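You operate a simulated robot arm through the tools that you are given. There is no shell and no other tool.

Carry out the task below with a simulated robot arm. There is one attempt and no reset: what you move stays moved.

Task
Try bore A with the green pin and flip the board switch to OK.
Fine: lift the black cap onto the clear bench first; the pin goes fully in, then back to its hole in the holder; the red pin stays. Set down upright: black cap.

Only the result counts: the job must be done as asked and must still hold three seconds after the hand-in. Knocking over, shifting, dropping, spilling or breaking anything else fails it. A push-on lid holds only when it is set on centred and level and pressed home; a screw cap is set on level and turned clockwise until tight.

Robot
A 7-joint arm with a four-finger gripper, fixed in place. Base frame: the origin is at the foot of the arm, x ahead of it, y to its left, z up. Readings come in m, rad, newtons and seconds.
Its first joint turns from -1.204 to 3.002 rad. Payload 3.67 kg.
The tool frame sits at the grasp point between the pads (the TCP): z along the fingers, y along the line on which they close. The tips reach 0.028 m beyond it. The gripper opens to 0.112 m. The gripper's body begins 0.073 m behind the TCP.
Orientation is that of the tool frame in the base frame, as [roll, pitch, yaw] about the fixed x, y, z axes, in that order (R = Rz(yaw) Ry(pitch) Rx(roll)). With the fingers straight down and closing along the base's y, the tool's x points along the base's -x, its y along +y and its z along -z.

Tools
- The arm moves only by the tool arm_command. Its argument "targets" is a list of rows, each a list of 7 numbers: the shift along the tool's x, y, z in units of 30 mm (1.0 is 30 mm), then the turn, a rotation vector about the tool's x, y, z in units of 8 degrees (1.0 is 8 degrees), then the finger opening in cm, from 0 to 11.2. In form: [[tx, ty, tz, wx, wy, wz, claw], ...]. A call has 1 to 20 rows; each row shifts and turns the commanded pose from where the row before left it, along the tool's axes as they then stand. A call with a number of a shift or a turn outside -1 to 1 is refused whole. Each row takes 0.2 s and may step no farther than 0.05 m and 0.15 rad from the row before; otherwise, or with a gripper value out of range, the whole call is refused. A pose out of reach is approached as far as the arm can. The call stops where the force on the tool passes 90 N (or 10 N more than at its start, if that is more) or the arm is blocked; 0.2 s more then pass. Each finger halts on what it meets, pressing with about 42 N; the grip force reading is that of the motor and also rises with nothing between the fingers. The clock runs only during rows and for 0.2 s after the last one: add rows that do not move to give the fingers time. The reply holds the time, the measured pose of the TCP, the force on the tool along the base axes, the opening and the grip force, in the units named above and with some noise, with the torque about the TCP (base axes, N m) and any sound that the robot's microphone picked up, and new pictures: "views" is both (left out), scene, wrist or none.
- Cameras (640 x 400 px; columns grow to the right, rows downward): "scene" is fixed at [0.4017, -0.4981, 1.449]; the picture's right is [0.66, -0.75, 0.00], its down [-0.43, -0.38, -0.82] and it looks along [0.62, 0.54, -0.57] (base axes); focal length 214 px, centre (320, 200). "wrist" rides on the gripper at [0.06, -0.018, -0.104] in the tool frame; the picture's right is [0.29, 0.96, 0.00], its down [-0.80, 0.24, -0.55] and it looks along [-0.53, 0.16, 0.83] (tool axes); focal length 234 px, centre (320, 200). There is no depth. A picture from a camera that has moved, and an enlarged one, comes with that camera's place and axes in the base frame and with its lens.
- slide_trunk(by): slides the trunk up (or, below 0, down) by that many m; the arm rides with it, the base frame stays. It gives what a move gives, with no picture.
- zoom(camera, box): a new picture of the part [left, top, right, bottom] of that camera's present view, enlarged. The clock stands still meanwhile.
- job_done(): hands the job in; it is judged then, once.

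Places have to be worked out from the pictures, the camera data and where the tool is seen. Open the gripper and draw the arm clear of the work before you hand the job in, unless the task says otherwise.

The tools are called after "Request:" as name(argument=value, ...) on one line, values as JSON. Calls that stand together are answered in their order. arm_command: Moves the arm, as the interface text tells. Its arguments: {"type":"object","properties":{"targets":{"type":"array","items":{"type":"array","items":{"type":"number"}}},"views":{"type":"string","enum":["both","scene","wrist","none"]}},"required":["targets"]} The other tools are called the same way: slide_trunk (by) slides the trunk up or down; zoom (camera, box) takes an enlarged picture of a part of a camera's view; job_done () hands the job in.

At the start:

```text
time: 0.0
tool_pos: [0.6305, -0.3107, 1.2328]
orientation: [3.141, 0.0, 3.141]
contact_force: [0.6, -0.1, 0.1]
moment: [0.0, -0.03, 0.0]
width: 0.1121
gripper_force: 0.0
trunk travel left (down, up): [-0.55, 0.29]
```

scene: 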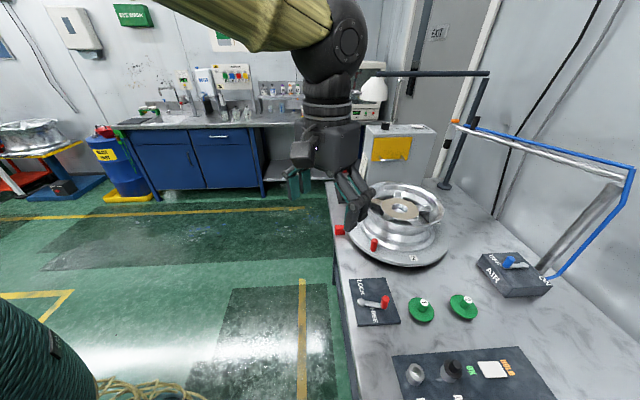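
wrist: 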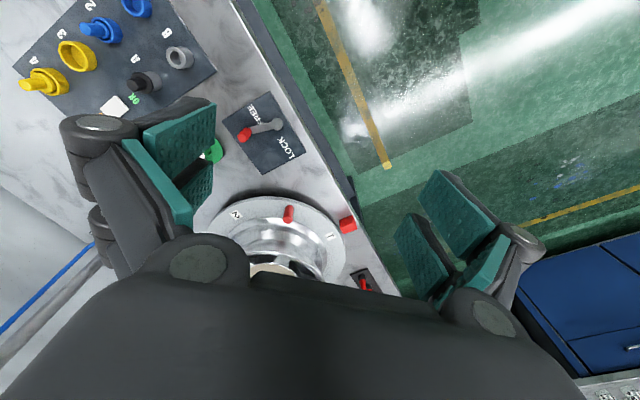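

I start by looking closely at the scene from both cameras before moving anything.

Request:
zoom(camera="scene", box=[330, 240, 570, 400])

Request:
zoom(camera="scene", box=[320, 160, 480, 270])

Request:
zoom(camera="wrist", box=[0, 0, 320, 200])

Request:
zoom(camera="wrist", box=[180, 80, 420, 300])

```text
2.50 times, centred on (450, 320) of scene
camera zoom: at [0.4017, -0.4981, 1.449], right [0.66, -0.75, 0.0], down [-0.43, -0.38, -0.82], along [0.62, 0.54, -0.57], focal length 536 px, centre (-5, -100)
```

zoom: 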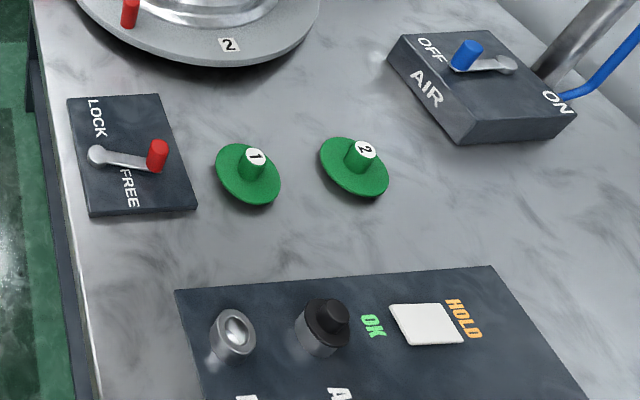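

```text
3.64 times, centred on (400, 215) of scene
camera zoom: at [0.4017, -0.4981, 1.449], right [0.66, -0.75, 0.0], down [-0.43, -0.38, -0.82], along [0.62, 0.54, -0.57], focal length 780 px, centre (29, 146)
```

zoom: 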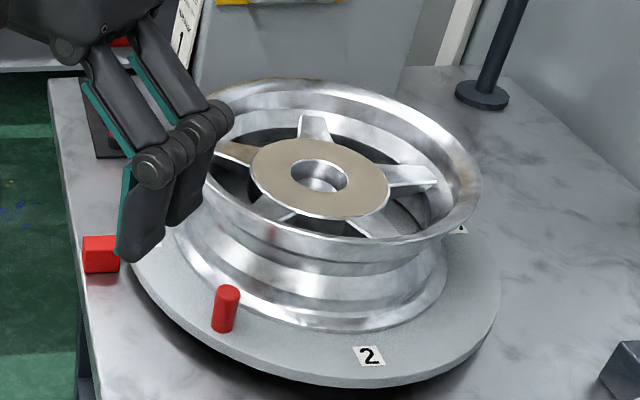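

```text
2.00 times, centred on (160, 100) of wrist
camera zoom: at [0.5694, -0.3291, 1.3372], right [-0.29, 0.96, 0.0], down [0.8, 0.24, 0.55], along [0.53, 0.16, -0.83], focal length 468 px, centre (640, 400)
```

zoom: 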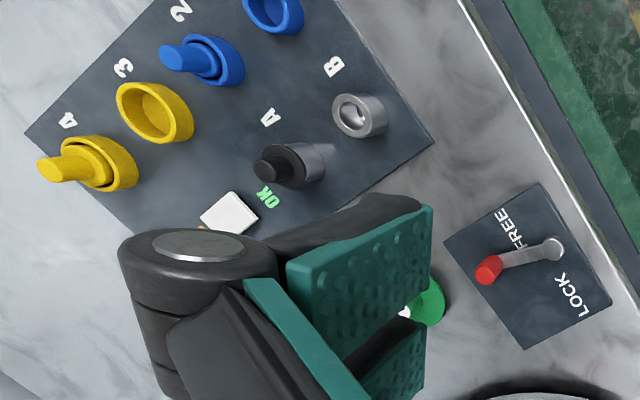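

```text
1.82 times, centred on (300, 190) of wrist
camera zoom: at [0.5694, -0.3291, 1.3372], right [-0.29, 0.96, 0.0], down [0.8, 0.24, 0.55], along [0.53, 0.16, -0.83], focal length 426 px, centre (356, 218)
```

zoom: 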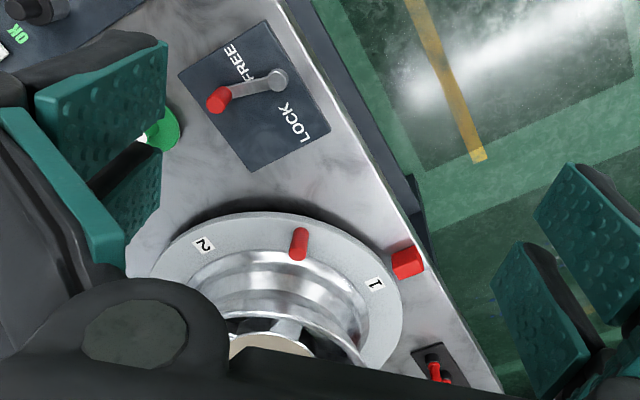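

The bench has a board with a capped tube A (black cap near (0.70, -0.60, 0.91)), an empty tube B, a white rocker switch with OK/HOLD, and other parts. I can't see the pin holder yet, so I turn the tool to swing the wrist camera toward -y.

Request:
arm_command(targets=[[0, 0, 0, 0, 0, 1, 11.2], [0, 0, 0, 0, 0, 1, 11.2], [0, 0, 0, 0, 0, 1, 11.2], [0, 0, 0, 0, 0, 1, 11.2], [0, 0, 0, 0, 0, 1, 11.2], [0, 0, 0, 0, 0, 1, 11.2]], views="both")

```text
time: 1.4
tool_pos: [0.6295, -0.3106, 1.2331]
orientation: [-3.141, -0.002, 2.302]
contact_force: [-0.7, -0.3, -0.2]
moment: [-0.03, 0.01, 0.01]
width: 0.1121
gripper_force: 0.1
trunk travel left (down, up): [-0.55, 0.29]
camera wrist: at [0.5759, -0.2786, 1.3374], right [0.52, 0.85, 0.0], down [0.71, -0.43, 0.55], along [0.47, -0.29, -0.83], focal length 234 px, centre (320, 200)
```

scene: 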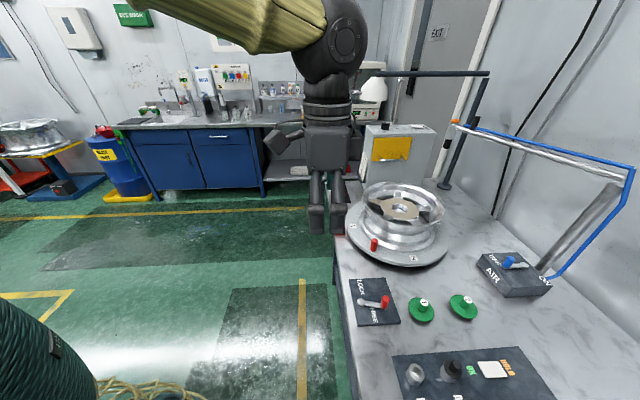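
wrist: 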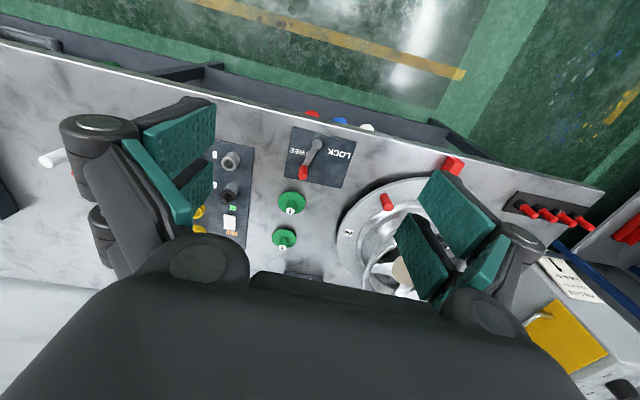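

The view now shows more of the bench toward -y and a rack under the near edge. I zoom on a few parts.

Request:
zoom(camera="wrist", box=[0, 20, 200, 220])

Request:
zoom(camera="wrist", box=[200, 80, 460, 260])

Request:
zoom(camera="wrist", box=[440, 140, 640, 300])

```text
2.00 times, centred on (100, 120) of wrist
camera zoom: at [0.5759, -0.2786, 1.3374], right [0.52, 0.85, 0.0], down [0.71, -0.43, 0.55], along [0.47, -0.29, -0.83], focal length 468 px, centre (760, 360)
```

zoom: 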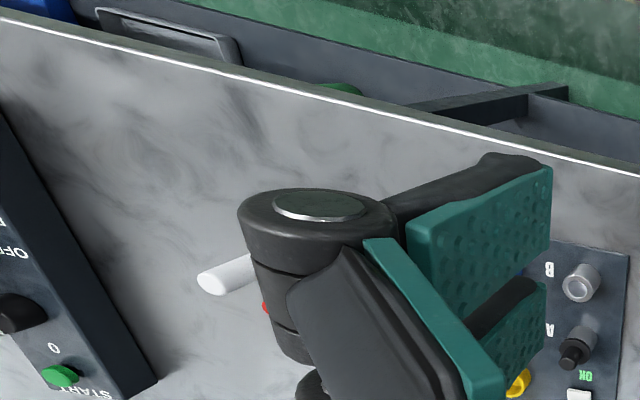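

```text
2.22 times, centred on (330, 170) of wrist
camera zoom: at [0.5759, -0.2786, 1.3374], right [0.52, 0.85, 0.0], down [0.71, -0.43, 0.55], along [0.47, -0.29, -0.83], focal length 520 px, centre (298, 267)
```

zoom: 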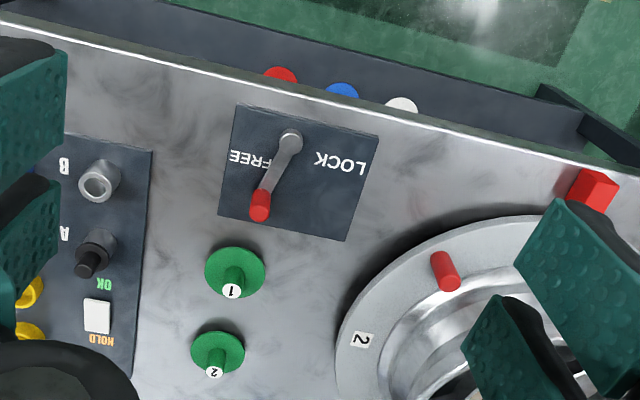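

```text
2.50 times, centred on (540, 220) of wrist
camera zoom: at [0.5759, -0.2786, 1.3374], right [0.52, 0.85, 0.0], down [0.71, -0.43, 0.55], along [0.47, -0.29, -0.83], focal length 585 px, centre (-230, 150)
```

zoom: 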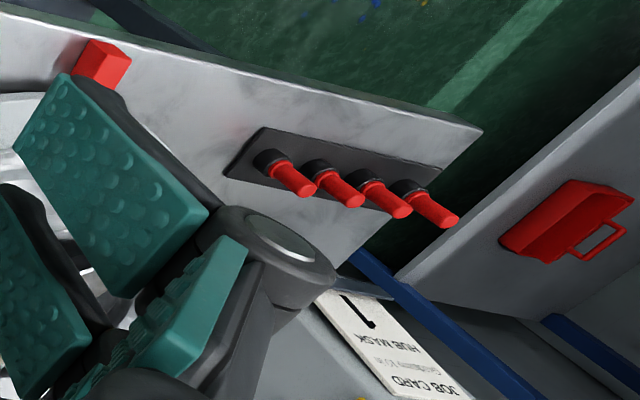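

There is a white pin with something red beside it near (0.46, -0.83), hidden by the finger; probably the pin holder. I move the tool there at height and turn so the camera looks toward -y.

Request:
arm_command(targets=[[-0.19, -0.98, 0, 0, 0, 0, 11.2], [-0.19, -0.98, 0, 0, 0, 0, 11.2], [-0.19, -0.98, 0, 0, 0, 0, 11.2], [-0.19, -0.98, 0, 0, 0, 0, 11.2], [-0.19, -0.98, 0, 0, 0, 0, 11.2], [-0.19, -0.98, 0, 0, 0, 0, 11.2], [-0.19, -0.98, 0, 0, 0, 0, 11.2], [-0.19, -0.98, 0, 0, 0, 0, 11.2], [-0.19, -0.98, 0, 0, 0, 0, 11.2], [-0.19, -0.98, 0, 0, 0, 0, 11.2], [0, 0, 0, 0, 0, 1, 11.2], [0, 0, 0, 0, 0, 1, 11.2], [0, 0, 0, 0, 0, 1, 11.2], [0, 0, 0, 0, 0, 1, 11.2], [0, 0, 0, 0, 0, 1, 11.2]], views="both")

```text
time: 4.6
tool_pos: [0.451, -0.5484, 1.2326]
orientation: [-3.14, 0.001, 1.605]
contact_force: [0.4, -0.3, -0.6]
moment: [-0.04, 0.0, 0.0]
width: 0.1118
gripper_force: 0.0
trunk travel left (down, up): [-0.55, 0.29]
camera wrist: at [0.4297, -0.4899, 1.3368], right [0.95, 0.32, 0.0], down [0.27, -0.79, 0.55], along [0.18, -0.53, -0.83], focal length 234 px, centre (320, 200)
```

scene: 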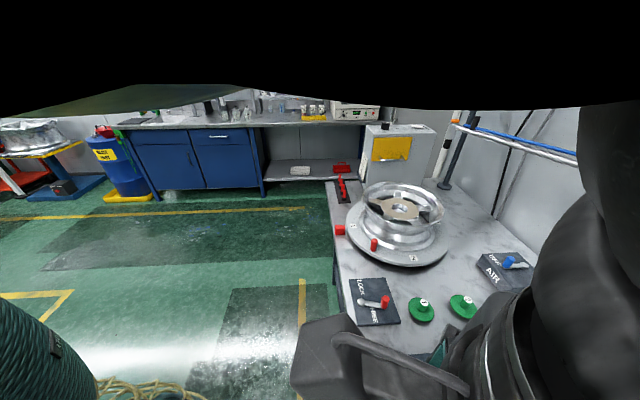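
wrist: 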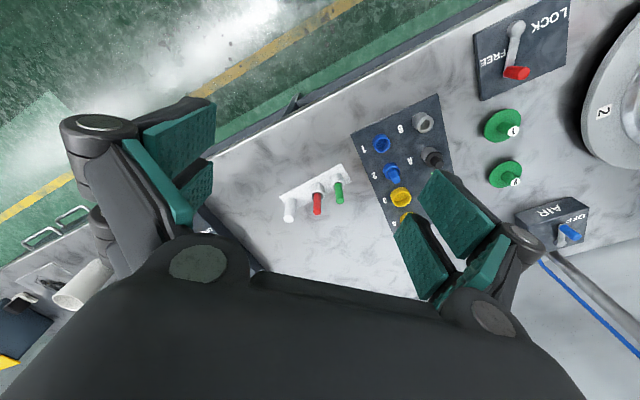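

The holder is now visible: a white block with a white, red and green pin. I zoom on it and on the board.

Request:
zoom(camera="wrist", box=[260, 150, 380, 240])

Request:
zoom(camera="wrist", box=[340, 80, 500, 240])

Request:
zoom(camera="wrist", box=[440, 0, 640, 280])

```text
4.44 times, centred on (320, 195) of wrist
camera zoom: at [0.4297, -0.4899, 1.3368], right [0.95, 0.32, 0.0], down [0.27, -0.79, 0.55], along [0.18, -0.53, -0.83], focal length 1041 px, centre (320, 222)
```

zoom: 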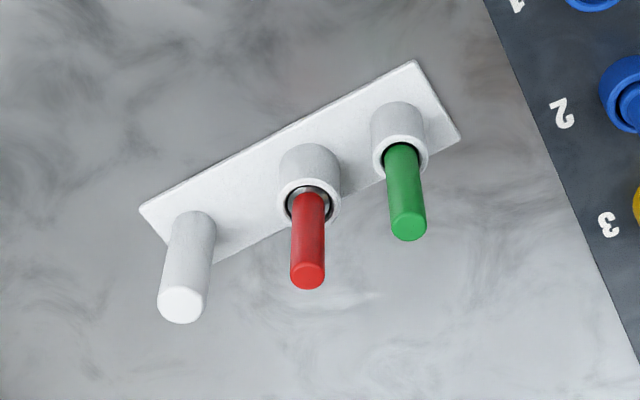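

```text
2.50 times, centred on (420, 160) of wrist
camera zoom: at [0.4297, -0.4899, 1.3368], right [0.95, 0.32, 0.0], down [0.27, -0.79, 0.55], along [0.18, -0.53, -0.83], focal length 585 px, centre (70, 300)
```

zoom: 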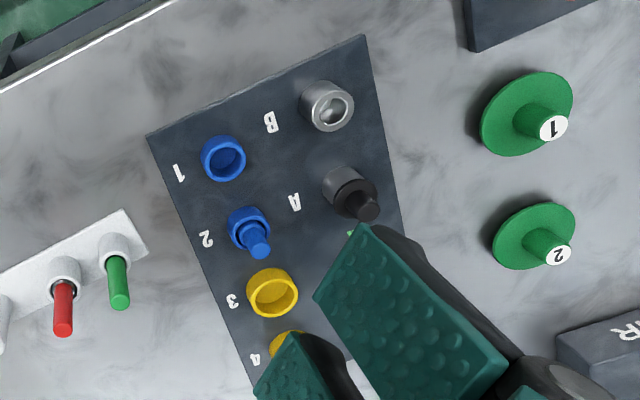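

```text
1.43 times, centred on (540, 140) of wrist
camera zoom: at [0.4297, -0.4899, 1.3368], right [0.95, 0.32, 0.0], down [0.27, -0.79, 0.55], along [0.18, -0.53, -0.83], focal length 334 px, centre (6, 286)
```

zoom: 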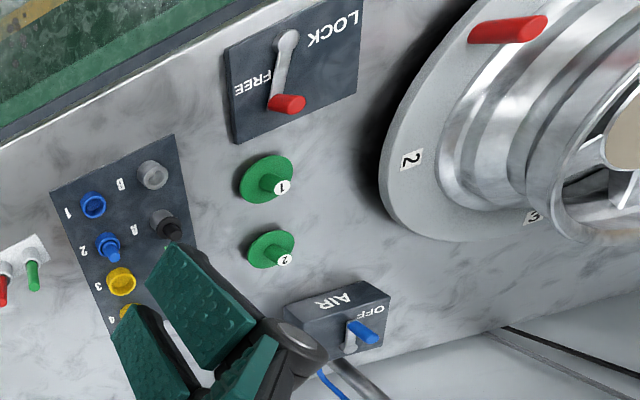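

The holder is at about (0.55, -0.75) with the green pin nearest the board, and the bench edge runs at about 45°. I turn back to face the board squarely and come lower to study bore A, its cap and the switch.

Request:
arm_command(targets=[[0, 0, 0, 0, 0, -1, 11.2], [0, 0, 0, 0, 0, -1, 11.2], [0, 0, 0, 0, 0, -1, 11.2], [0, 0, 0, 0, 0, -1, 11.2], [0, 0, 0, 0, 0, -1, 11.2], [0, 0, 0, 0, 0, -0.29, 11.2], [-0.533, 0.72, 0.884, 0, 0, 0, 11.2], [-0.533, 0.72, 0.884, 0, 0, 0, 11.2], [-0.533, 0.72, 0.884, 0, 0, 0, 11.2], [-0.533, 0.72, 0.884, 0, 0, 0, 11.2], [-0.533, 0.72, 0.884, 0, 0, 0, 11.2], [0, 0, 0, 0, 0, 0, 11.2]], views="both")

```text
time: 7.2
tool_pos: [0.5846, -0.5293, 1.1012]
orientation: [3.139, 0.002, 2.343]
contact_force: [-0.6, -0.6, 0.2]
moment: [-0.04, -0.01, 0.03]
width: 0.1123
gripper_force: 0.0
trunk travel left (down, up): [-0.55, 0.29]
camera wrist: at [0.5287, -0.5008, 1.205], right [0.48, 0.88, 0.0], down [0.73, -0.4, 0.56], along [0.49, -0.27, -0.83], focal length 234 px, centre (320, 200)
```

scene: 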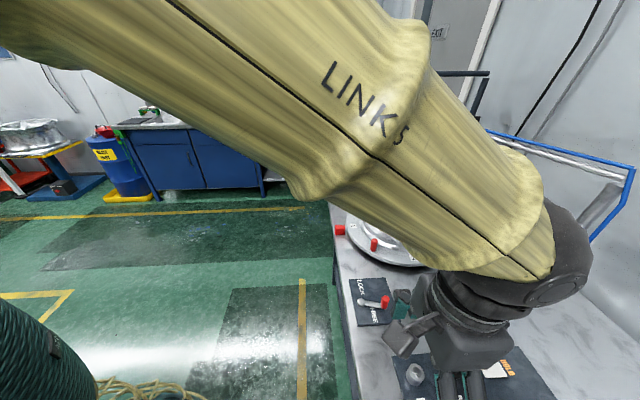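
wrist: 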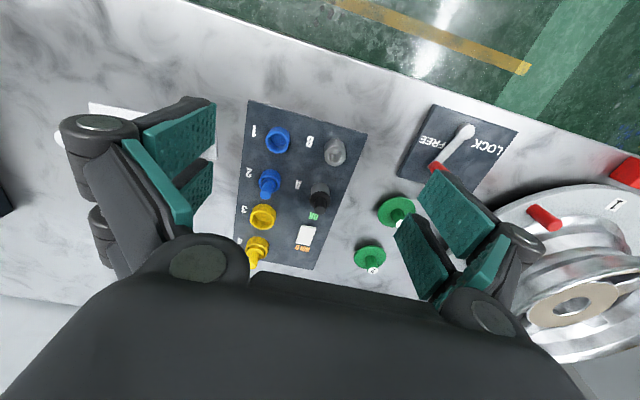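

Now the whole board fits between the fingers. I zoom in on it.

Request:
zoom(camera="wrist", box=[230, 90, 370, 280])

Request:
zoom(camera="wrist", box=[280, 170, 360, 260])

```text
2.11 times, centred on (300, 185) of wrist
camera zoom: at [0.5287, -0.5008, 1.205], right [0.48, 0.88, 0.0], down [0.73, -0.4, 0.56], along [0.49, -0.27, -0.83], focal length 493 px, centre (362, 232)
```

zoom: 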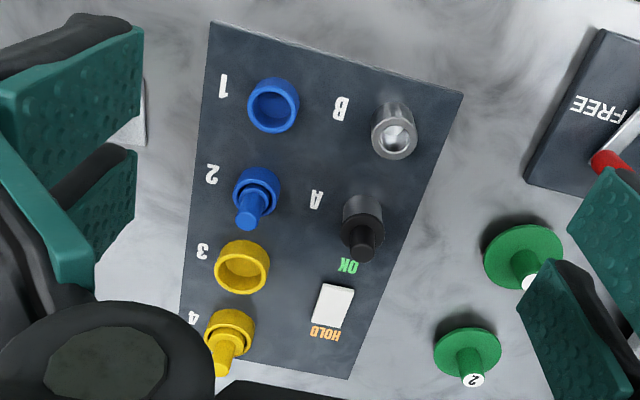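

```text
4.44 times, centred on (320, 215) of wrist
camera zoom: at [0.5287, -0.5008, 1.205], right [0.48, 0.88, 0.0], down [0.73, -0.4, 0.56], along [0.49, -0.27, -0.83], focal length 1041 px, centre (320, 133)
```

zoom: 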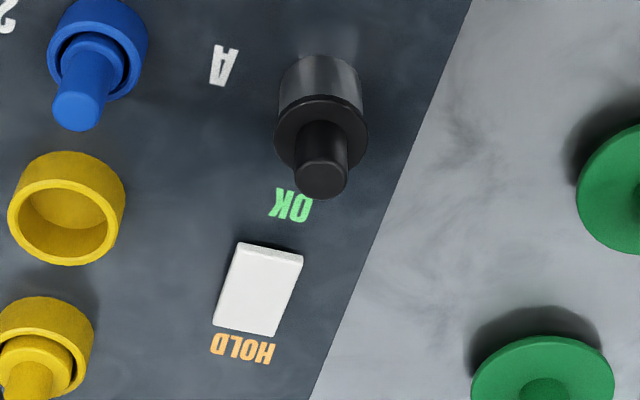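

From two views the cap's knob top is at about (0.694, -0.592, 0.945), with the disc top near z 0.92; the rocker appears pressed at HOLD with the OK end raised. I move above the cap, where it should show at column 320 if I'm centred.

Request:
arm_command(targets=[[-0.808, 0.231, 0.475, 0, 0, 0, 11.2], [-0.808, 0.231, 0.475, 0, 0, 0, 11.2], [-0.808, 0.231, 0.475, 0, 0, 0, 10], [-0.808, 0.231, 0.475, 0, 0, 0, 8], [-0.808, 0.231, 0.475, 0, 0, 0, 6], [0, 0, 0, 0, 0, 0, 6]], views="both")

Request:
zoom(camera="wrist", box=[240, 80, 400, 220])

```text
time: 8.6
tool_pos: [0.691, -0.5928, 1.0299]
orientation: [3.14, 0.002, 2.345]
contact_force: [-0.1, 0.3, 0.6]
moment: [-0.01, -0.02, -0.02]
width: 0.0599
gripper_force: 0.1
trunk travel left (down, up): [-0.55, 0.29]
camera wrist: at [0.6356, -0.563, 1.1339], right [0.48, 0.88, 0.0], down [0.73, -0.4, 0.55], along [0.49, -0.27, -0.83], focal length 234 px, centre (320, 200)
```

scene: 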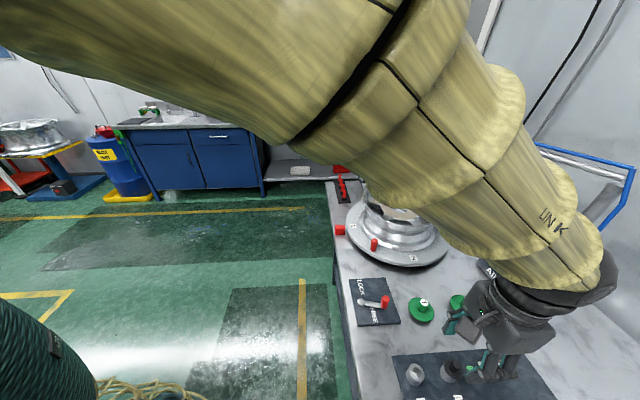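
wrist: 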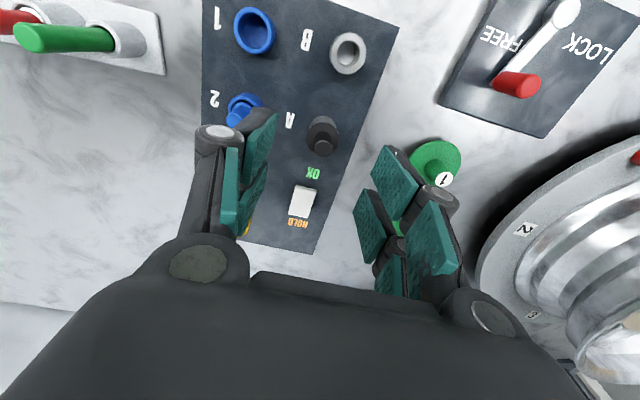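

```text
2.86 times, centred on (320, 150) of wrist
camera zoom: at [0.6356, -0.563, 1.1339], right [0.48, 0.88, 0.0], down [0.73, -0.4, 0.55], along [0.49, -0.27, -0.83], focal length 669 px, centre (320, 343)
```

zoom: 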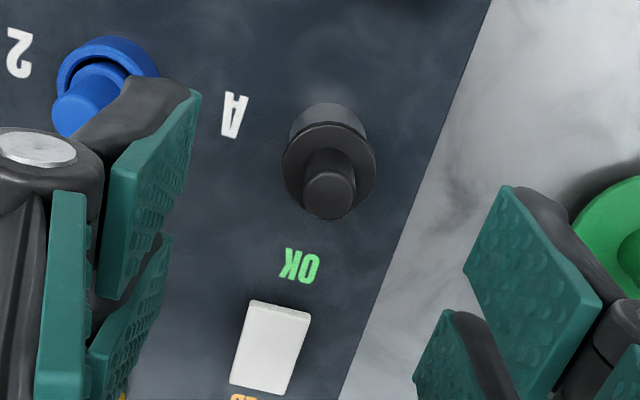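

The cap sits slightly right of and beyond the tool axis (about 10 mm outward, 5 mm along the edge), and its knob top may be nearer z 0.93. I correct and come down 30 mm to measure again.

Request:
arm_command(targets=[[-0.33, 0.18, 0.5, 0, 0, 0, 6], [0, 0, 0.5, 0, 0, 0, 6], [0, 0, 0, 0, 0, 0, 6]], views="wrist")

Request:
zoom(camera="wrist", box=[260, 80, 380, 200])

```text
time: 9.4
tool_pos: [0.7033, -0.5955, 0.9971]
orientation: [-3.14, 0.0, 2.345]
contact_force: [-0.5, -0.2, -0.5]
moment: [0.0, 0.03, 0.03]
width: 0.0602
gripper_force: 0.1
trunk travel left (down, up): [-0.55, 0.29]
camera wrist: at [0.6479, -0.567, 1.1023], right [0.48, 0.88, 0.0], down [0.73, -0.4, 0.55], along [0.48, -0.27, -0.83], focal length 234 px, centre (320, 200)
```

wrist: 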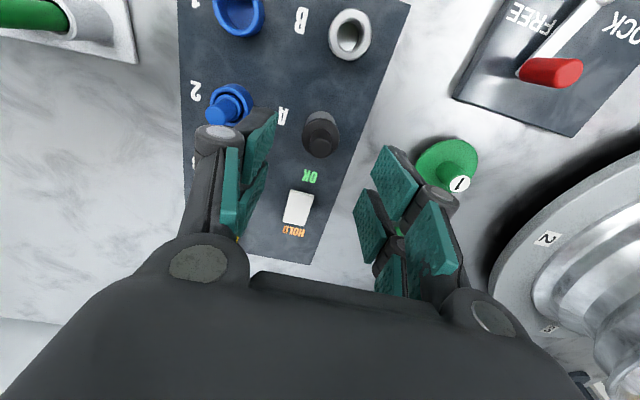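

```text
3.33 times, centred on (320, 140) of wrist
camera zoom: at [0.6479, -0.567, 1.1023], right [0.48, 0.88, 0.0], down [0.73, -0.4, 0.55], along [0.48, -0.27, -0.83], focal length 781 px, centre (320, 400)
```

zoom: 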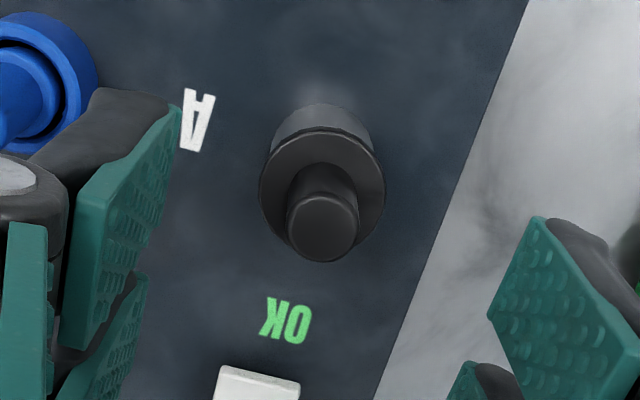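

The knob is now almost centred sideways; I judge it 6 mm further outward with its top near z 0.925 and the disc top near 0.90. I shift and lower to just above the knob to check.

Request:
arm_command(targets=[[-0.2, 0.02, 0.6, 0, 0, 0, 5], [0, 0, 0.6, 0, 0, 0, 5], [0, 0, 0, 0, 0, 0, 5]], views="both")

Request:
zoom(camera="wrist", box=[250, 90, 390, 230])

Request:
zoom(camera="scene", box=[390, 300, 550, 400])

```text
time: 10.2
tool_pos: [0.709, -0.601, 0.9627]
orientation: [-3.141, 0.0, 2.345]
contact_force: [-0.4, -0.2, 0.2]
moment: [-0.01, -0.02, 0.01]
width: 0.05
gripper_force: 0.1
trunk travel left (down, up): [-0.55, 0.29]
camera wrist: at [0.6526, -0.5706, 1.0669], right [0.48, 0.88, 0.0], down [0.73, -0.4, 0.55], along [0.49, -0.27, -0.83], focal length 234 px, centre (320, 200)
```

scene: 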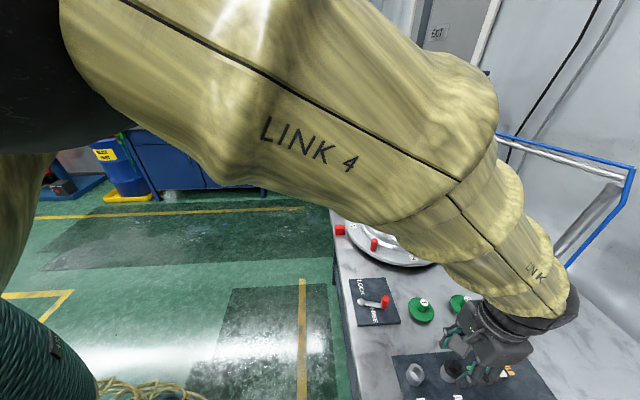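
wrist: 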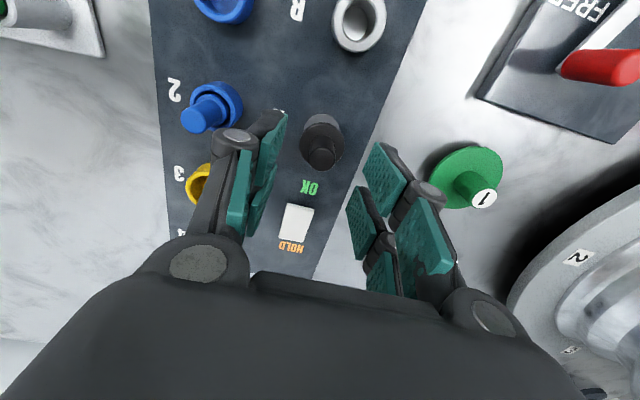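

```text
2.86 times, centred on (320, 160) of wrist
camera zoom: at [0.6526, -0.5706, 1.0669], right [0.48, 0.88, 0.0], down [0.73, -0.4, 0.55], along [0.49, -0.27, -0.83], focal length 669 px, centre (320, 314)
```

zoom: 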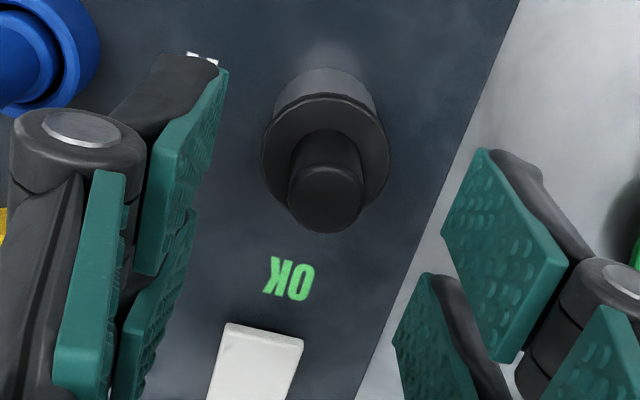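

```text
4.00 times, centred on (470, 350) of scene
camera zoom: at [0.4017, -0.4981, 1.449], right [0.66, -0.75, 0.0], down [-0.43, -0.38, -0.82], along [0.62, 0.54, -0.57], focal length 858 px, centre (-280, -400)
```

zoom: 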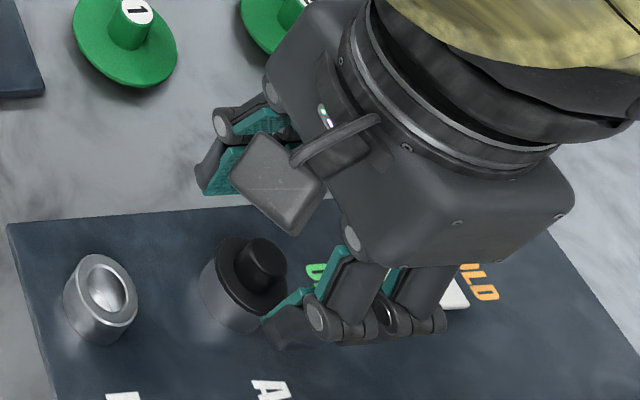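

The tool is now centred over the knob, whose top is about 38 mm below the TCP (z 0.925), disc top about 0.901. I lower 27 mm so the tips straddle the knob just above the disc.

Request:
arm_command(targets=[[0.03, 0, 0.5, 0, 0, 0, 5], [0, 0, 0.4, 0, 0, 0, 5], [0, 0, 0, 0, 0, 0, 5]], views="wrist")

Request:
zoom(camera="wrist", box=[250, 90, 390, 230])

Request:
zoom(camera="scene", box=[390, 300, 550, 400])

```text
time: 11.0
tool_pos: [0.7069, -0.6, 0.9364]
orientation: [-3.141, -0.001, 2.345]
contact_force: [0.7, 0.5, 0.2]
moment: [0.04, -0.01, -0.02]
width: 0.05
gripper_force: 0.0
trunk travel left (down, up): [-0.55, 0.29]
camera wrist: at [0.6516, -0.5703, 1.0407], right [0.48, 0.88, 0.0], down [0.73, -0.4, 0.55], along [0.48, -0.27, -0.83], focal length 234 px, centre (320, 200)
```

wrist: 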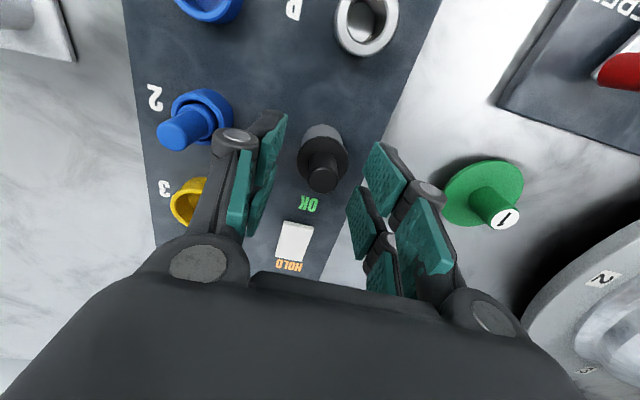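

```text
2.86 times, centred on (320, 160) of wrist
camera zoom: at [0.6516, -0.5703, 1.0407], right [0.48, 0.88, 0.0], down [0.73, -0.4, 0.55], along [0.48, -0.27, -0.83], focal length 669 px, centre (320, 314)
```

zoom: 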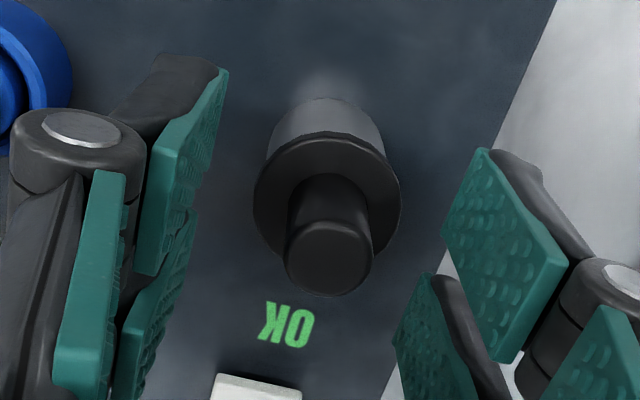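

```text
4.00 times, centred on (470, 350) of scene
camera zoom: at [0.4017, -0.4981, 1.449], right [0.66, -0.75, 0.0], down [-0.43, -0.38, -0.82], along [0.62, 0.54, -0.57], focal length 858 px, centre (-280, -400)
```

zoom: 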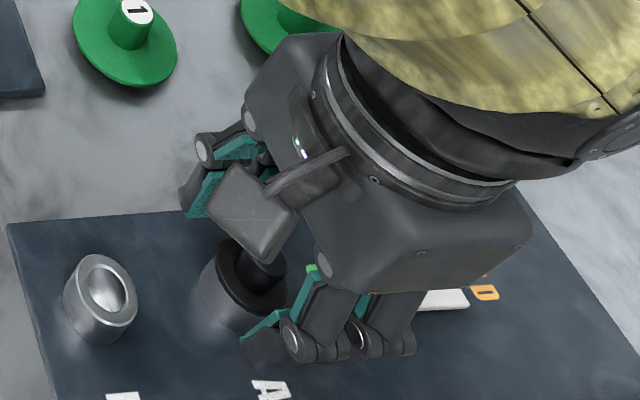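

The tips straddle the knob about 5 mm above the disc; I nudge 1.8 mm to centre and close.

Request:
arm_command(targets=[[0, 0.055, 0, 0, 0, 0, 5], [0, 0, 0, 0, 0, 0, 3], [0, 0, 0, 0, 0, 0, 1], [0, 0, 0, 0, 0, 0, 1], [0, 0, 0, 0, 0, 0, 1]], views="wrist")

Request:
zoom(camera="wrist", box=[250, 90, 390, 230])

```text
time: 12.2
tool_pos: [0.7077, -0.5996, 0.9368]
orientation: [3.141, -0.001, 2.341]
contact_force: [0.5, -0.2, 0.2]
moment: [-0.03, 0.0, -0.02]
width: 0.0122
gripper_force: 41.7
trunk travel left (down, up): [-0.55, 0.29]
camera wrist: at [0.6531, -0.5692, 1.0401], right [0.48, 0.88, 0.0], down [0.73, -0.4, 0.55], along [0.48, -0.27, -0.83], focal length 234 px, centre (320, 200)
```

wrist: 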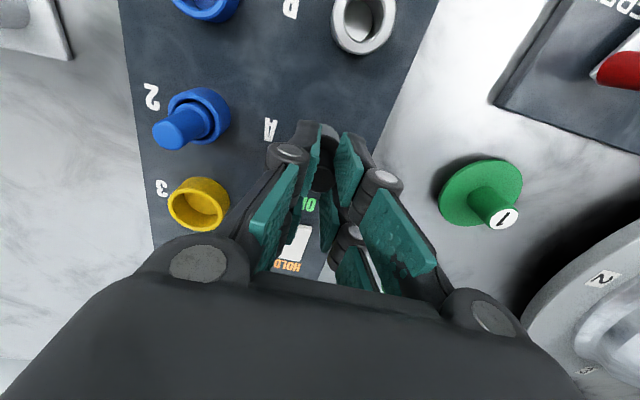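

```text
2.86 times, centred on (320, 160) of wrist
camera zoom: at [0.6531, -0.5692, 1.0401], right [0.48, 0.88, 0.0], down [0.73, -0.4, 0.55], along [0.48, -0.27, -0.83], focal length 669 px, centre (320, 314)
```

zoom: 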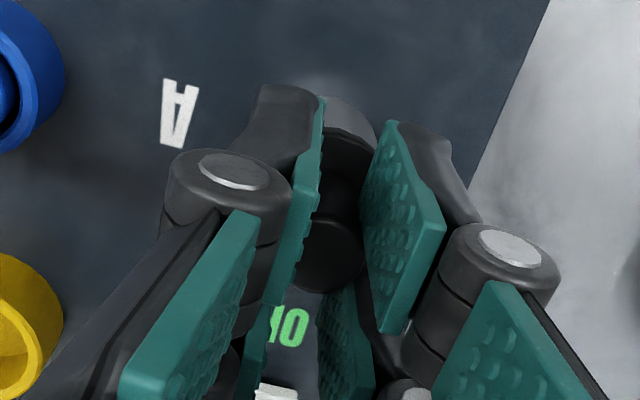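

The fingers halted at 12 mm with 42 N, so the knob is held. I lift straight up slowly and check.

Request:
arm_command(targets=[[0, 0, -0.2, 0, 0, 0, 0.8], [0, 0, -0.3, 0, 0, 0, 0.8], [0, 0, -0.4, 0, 0, 0, 0.8], [0, 0, -0.5, 0, 0, 0, 0.8], [0, 0, 0, 0, 0, 0, 0.8]], views="both")

Request:
zoom(camera="scene", box=[390, 300, 550, 400])

Request:
zoom(camera="wrist", box=[250, 90, 390, 230])

```text
time: 13.4
tool_pos: [0.7078, -0.599, 0.9776]
orientation: [-3.141, 0.0, 2.344]
contact_force: [0.2, 0.0, -0.1]
moment: [-0.01, -0.05, 0.04]
width: 0.0122
gripper_force: 42.2
trunk travel left (down, up): [-0.55, 0.29]
camera wrist: at [0.6531, -0.5697, 1.0815], right [0.48, 0.88, 0.0], down [0.73, -0.4, 0.55], along [0.48, -0.27, -0.83], focal length 234 px, centre (320, 200)
```

scene: 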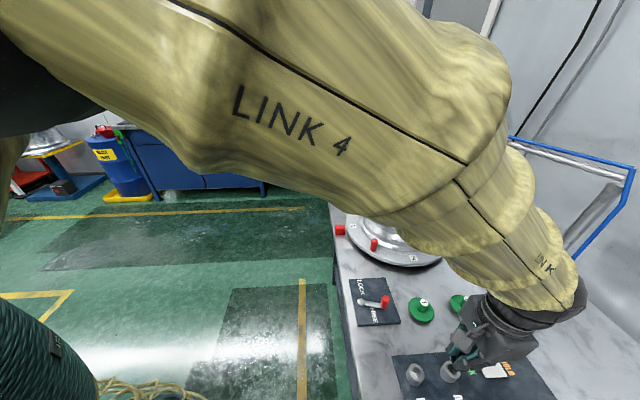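
wrist: 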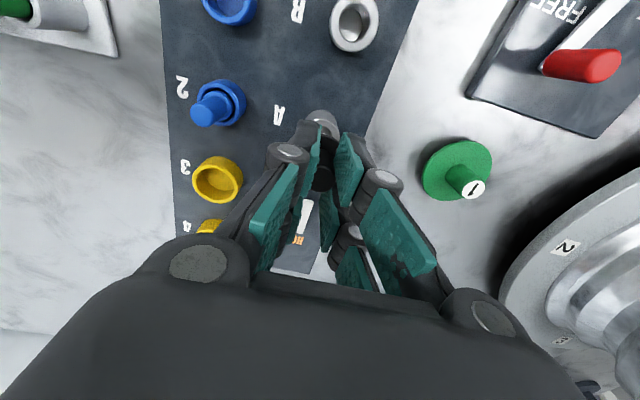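

```text
4.00 times, centred on (470, 350) of scene
camera zoom: at [0.4017, -0.4981, 1.449], right [0.66, -0.75, 0.0], down [-0.43, -0.38, -0.82], along [0.62, 0.54, -0.57], focal length 858 px, centre (-280, -400)
```

zoom: 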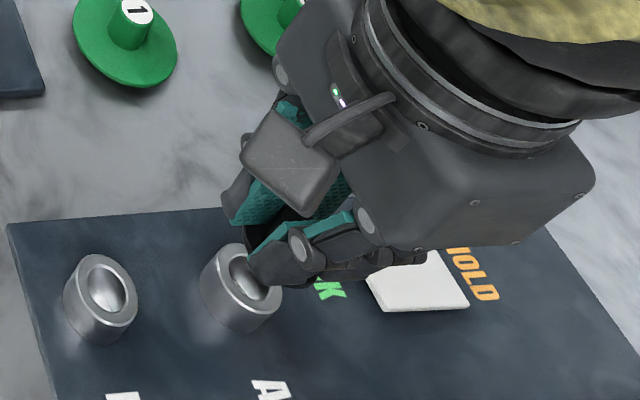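

```text
2.86 times, centred on (320, 160) of wrist
camera zoom: at [0.6531, -0.5697, 1.0815], right [0.48, 0.88, 0.0], down [0.73, -0.4, 0.55], along [0.48, -0.27, -0.83], focal length 669 px, centre (320, 314)
```

zoom: 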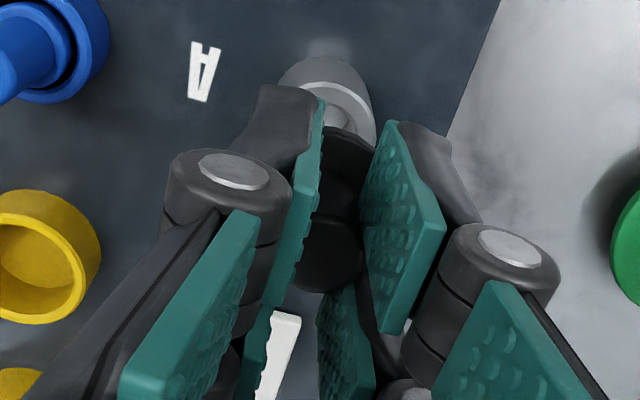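

The cap is off and bore A is open. I raise it further to clear everything and look at its underside in the scene view.

Request:
arm_command(targets=[[0, 0, -0.8, 0, 0, 0, 0.8], [0, 0, -0.8, 0, 0, 0, 0.8], [0, 0, -0.8, 0, 0, 0, 0.8], [0, 0, 0, 0, 0, 0, 0.8]], views="both")

Request:
zoom(camera="scene", box=[400, 310, 520, 400])

Request:
zoom(camera="wrist", box=[240, 70, 400, 200])

```text
time: 14.4
tool_pos: [0.7081, -0.5995, 1.0482]
orientation: [3.141, -0.001, 2.344]
contact_force: [-0.6, -0.2, -0.2]
moment: [0.03, -0.02, -0.01]
width: 0.0117
gripper_force: 41.9
trunk travel left (down, up): [-0.55, 0.29]
camera wrist: at [0.6529, -0.5702, 1.1533], right [0.48, 0.88, 0.0], down [0.73, -0.4, 0.55], along [0.48, -0.27, -0.83], focal length 234 px, centre (320, 200)
```

scene: 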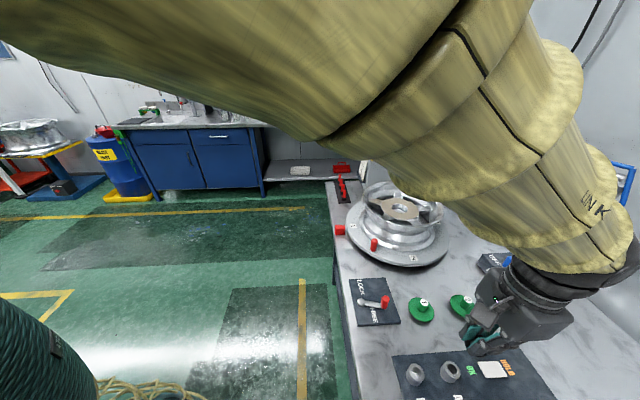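
wrist: 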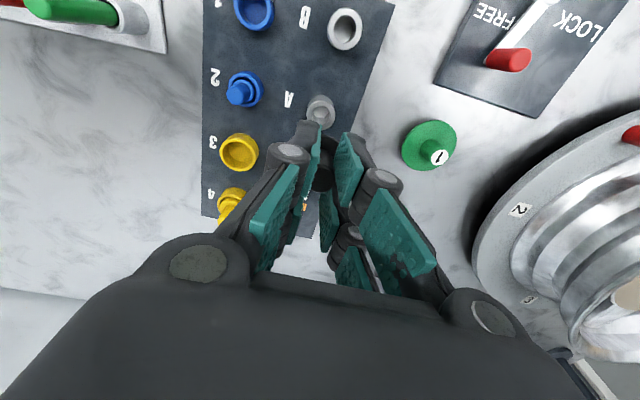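

```text
4.44 times, centred on (460, 355) of scene
camera zoom: at [0.4017, -0.4981, 1.449], right [0.66, -0.75, 0.0], down [-0.43, -0.38, -0.82], along [0.62, 0.54, -0.57], focal length 953 px, centre (-302, -489)
```

zoom: 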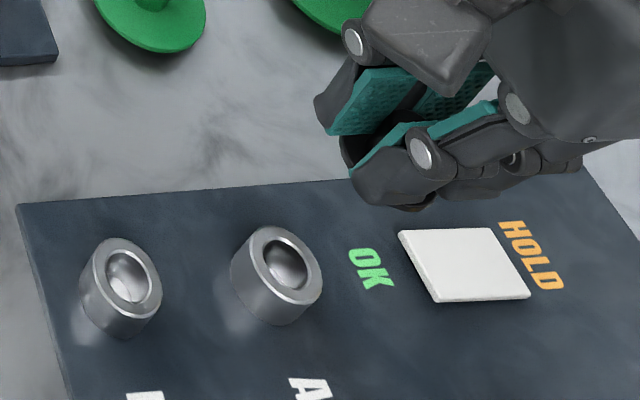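

```text
3.08 times, centred on (320, 135) of wrist
camera zoom: at [0.6529, -0.5702, 1.1533], right [0.48, 0.88, 0.0], down [0.73, -0.4, 0.55], along [0.48, -0.27, -0.83], focal length 720 px, centre (320, 400)
```

zoom: 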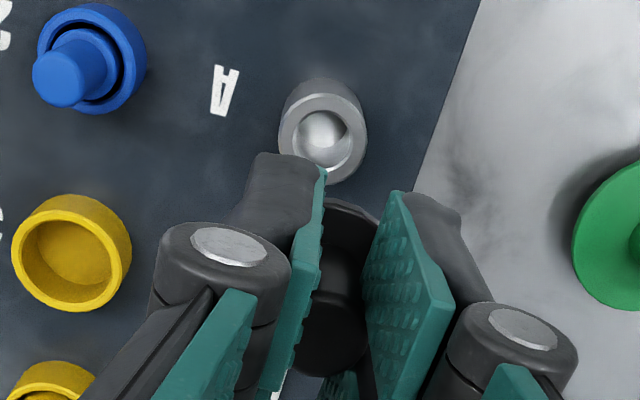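

Bore A is visible directly below the tool axis, so (0.708, -0.5995) is its location. I now carry the cap over to the clear bench patch near (0.451, -0.678), between the near edge and the holder.

Request:
arm_command(targets=[[0.457, -0.884, 0, 0, 0, 0, 0.8], [0.457, -0.884, 0, 0, 0, 0, 0.8], [0.457, -0.884, 0, 0, 0, 0, 0.8], [0.457, -0.884, 0, 0, 0, 0, 0.8], [0.457, -0.884, 0, 0, 0, 0, 0.8], [0.457, -0.884, 0, 0, 0, 0, 0.8], [0.457, -0.884, 0, 0, 0, 0, 0.8], [0.457, -0.884, 0, 0, 0, 0, 0.8], [0.457, -0.884, 0, 0, 0, 0, 0.8], [0, 0, 0, 0, 0, 0, 0.8]], views="both")

Request:
zoom(camera="wrist", box=[200, 40, 440, 240])

```text
time: 16.6
tool_pos: [0.4531, -0.6778, 1.0504]
orientation: [3.141, 0.0, 2.342]
contact_force: [-0.1, 0.4, 0.9]
moment: [-0.01, 0.01, -0.01]
width: 0.0116
gripper_force: 41.9
trunk travel left (down, up): [-0.55, 0.29]
camera wrist: at [0.3968, -0.6487, 1.1543], right [0.48, 0.88, 0.0], down [0.73, -0.4, 0.55], along [0.48, -0.27, -0.83], focal length 234 px, centre (320, 200)
```

scene: 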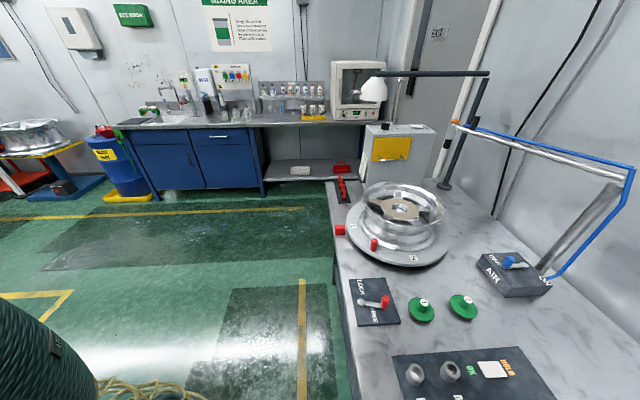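
wrist: 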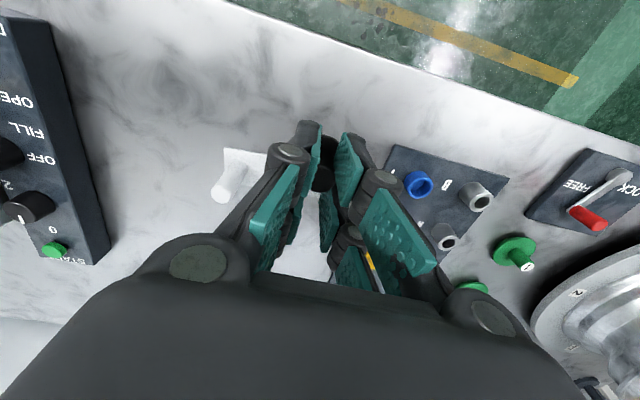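

```text
2.00 times, centred on (320, 140) of wrist
camera zoom: at [0.3968, -0.6487, 1.1543], right [0.48, 0.88, 0.0], down [0.73, -0.4, 0.55], along [0.48, -0.27, -0.83], focal length 468 px, centre (320, 320)
```

zoom: 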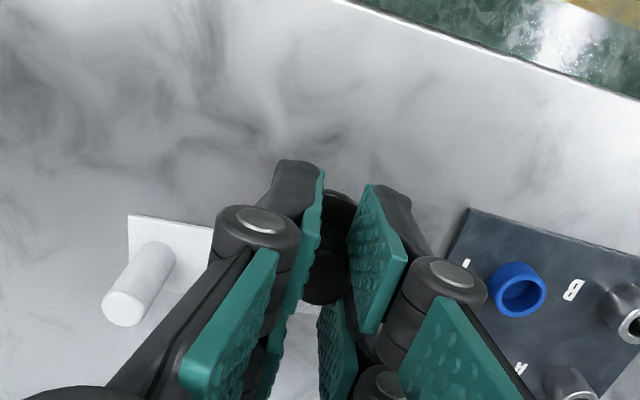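

The spot below is clear marble, about 65 mm from the holder plate. I descend to about z 0.945 and then go in small steps watching the force.

Request:
arm_command(targets=[[0, 0, 0.8, 0, 0, 0, 0.8], [0, 0, 0.8, 0, 0, 0, 0.8], [0, 0, 0.8, 0, 0, 0, 0.8], [0, 0, 0.6, 0, 0, 0, 0.8], [0, 0, 0.4, 0, 0, 0, 0.8], [0, 0, 0, 0, 0, 0, 0.8]], views="both")

Request:
zoom(camera="wrist", box=[240, 70, 400, 200])

```text
time: 18.0
tool_pos: [0.4509, -0.6766, 0.9479]
orientation: [3.141, 0.002, 2.345]
contact_force: [0.0, 0.2, 0.1]
moment: [-0.03, 0.0, 0.01]
width: 0.0118
gripper_force: 42.0
trunk travel left (down, up): [-0.55, 0.29]
camera wrist: at [0.3956, -0.6476, 1.0518], right [0.48, 0.88, 0.0], down [0.73, -0.4, 0.55], along [0.48, -0.27, -0.83], focal length 234 px, centre (320, 200)
```

scene: 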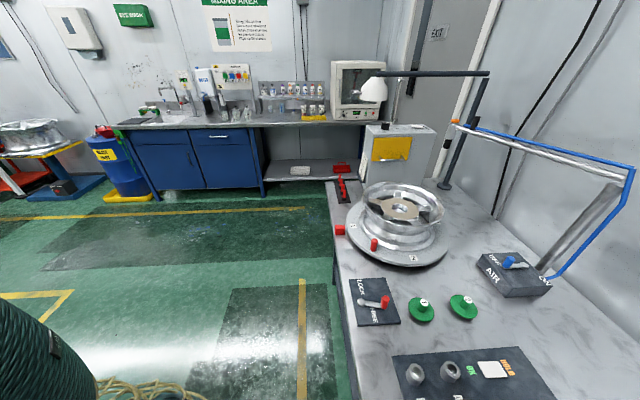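
wrist: 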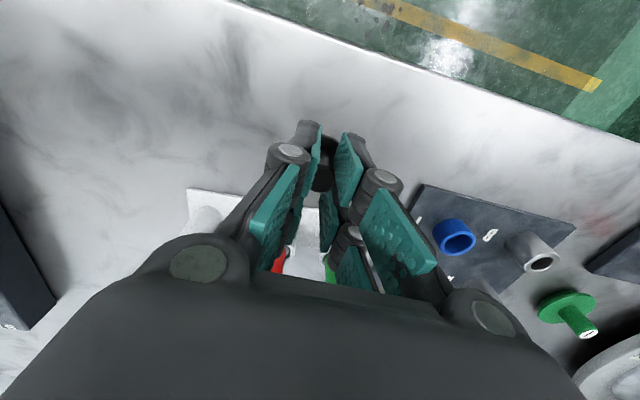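

```text
3.08 times, centred on (320, 135) of wrist
camera zoom: at [0.3956, -0.6476, 1.0518], right [0.48, 0.88, 0.0], down [0.73, -0.4, 0.55], along [0.48, -0.27, -0.83], focal length 720 px, centre (320, 400)
```

zoom: 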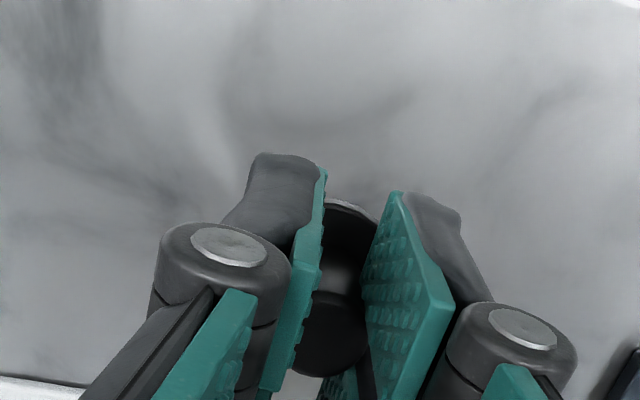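

No contact yet at z 0.948. I continue down in 3 mm steps.

Request:
arm_command(targets=[[0, 0, 0.1, 0, 0, 0, 0.8], [0, 0, 0.1, 0, 0, 0, 0.8], [0, 0, 0.1, 0, 0, 0, 0.8], [0, 0, 0.1, 0, 0, 0, 0.8], [0, 0, 0.1, 0, 0, 0, 0.8], [0, 0, 0.1, 0, 0, 0, 0.8]], views="wrist")

```text
time: 19.4
tool_pos: [0.4513, -0.6769, 0.9304]
orientation: [-3.141, -0.001, 2.343]
contact_force: [-0.5, -0.2, 0.3]
moment: [0.0, 0.0, 0.01]
width: 0.0118
gripper_force: 41.7
trunk travel left (down, up): [-0.55, 0.29]
camera wrist: at [0.3959, -0.6479, 1.035], right [0.48, 0.88, 0.0], down [0.73, -0.4, 0.55], along [0.48, -0.27, -0.83], focal length 234 px, centre (320, 200)
```

wrist: 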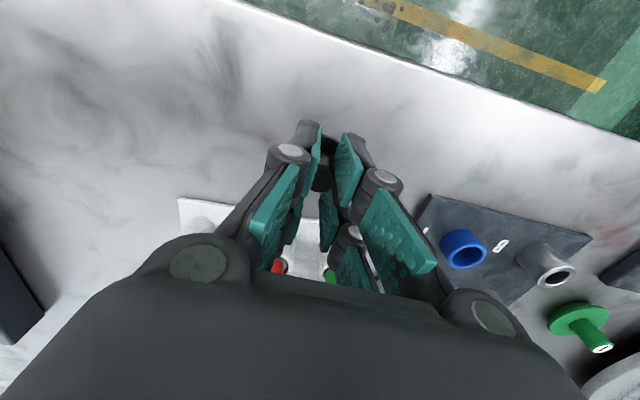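

Still no contact at z 0.930. I go on with 2 mm steps.

Request:
arm_command(targets=[[0, 0, 0.07, 0, 0, 0, 0.8], [0, 0, 0.07, 0, 0, 0, 0.8], [0, 0, 0.07, 0, 0, 0, 0.8], [0, 0, 0.07, 0, 0, 0, 0.8], [0, 0, 0, 0, 0, 0, 0.8]], views="none")

```text
time: 20.6
tool_pos: [0.4504, -0.6763, 0.9227]
orientation: [3.141, -0.001, 2.344]
contact_force: [-0.1, 0.4, -0.5]
moment: [-0.01, -0.01, 0.0]
width: 0.0118
gripper_force: 42.2
trunk travel left (down, up): [-0.55, 0.29]
```

No force yet at z 0.9227; continuing down.

Request:
arm_command(targets=[[0, 0, 0.07, 0, 0, 0, 0.8], [0, 0, 0.07, 0, 0, 0, 0.8], [0, 0, 0.07, 0, 0, 0, 0.8], [0, 0, 0, 0, 0, 0, 0.8]], views="wrist")

Request:
zoom(camera="wrist", box=[240, 70, 400, 200])

```text
time: 21.6
tool_pos: [0.4509, -0.6772, 0.9142]
orientation: [3.14, 0.0, 2.343]
contact_force: [0.9, -0.4, 0.4]
moment: [0.02, 0.0, -0.02]
width: 0.0117
gripper_force: 42.0
trunk travel left (down, up): [-0.55, 0.29]
camera wrist: at [0.3959, -0.6487, 1.0198], right [0.48, 0.88, 0.0], down [0.73, -0.4, 0.55], along [0.48, -0.27, -0.83], focal length 234 px, centre (320, 200)
```

wrist: 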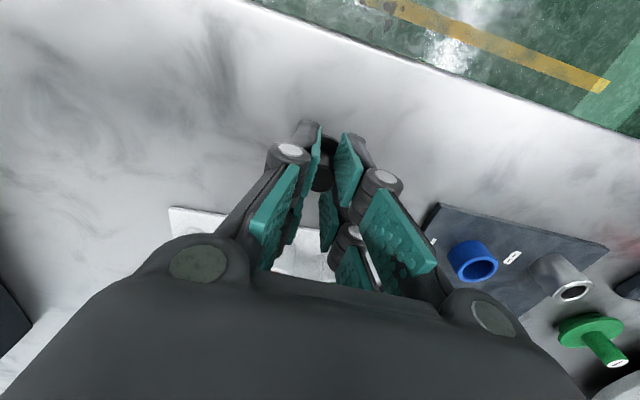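

```text
3.08 times, centred on (320, 135) of wrist
camera zoom: at [0.3959, -0.6487, 1.0198], right [0.48, 0.88, 0.0], down [0.73, -0.4, 0.55], along [0.48, -0.27, -0.83], focal length 720 px, centre (320, 400)
```

zoom: 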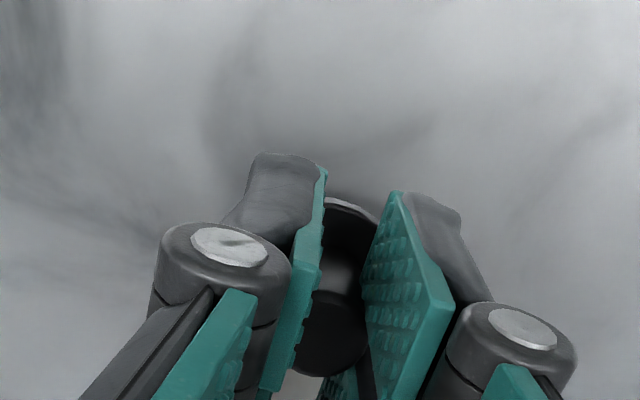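

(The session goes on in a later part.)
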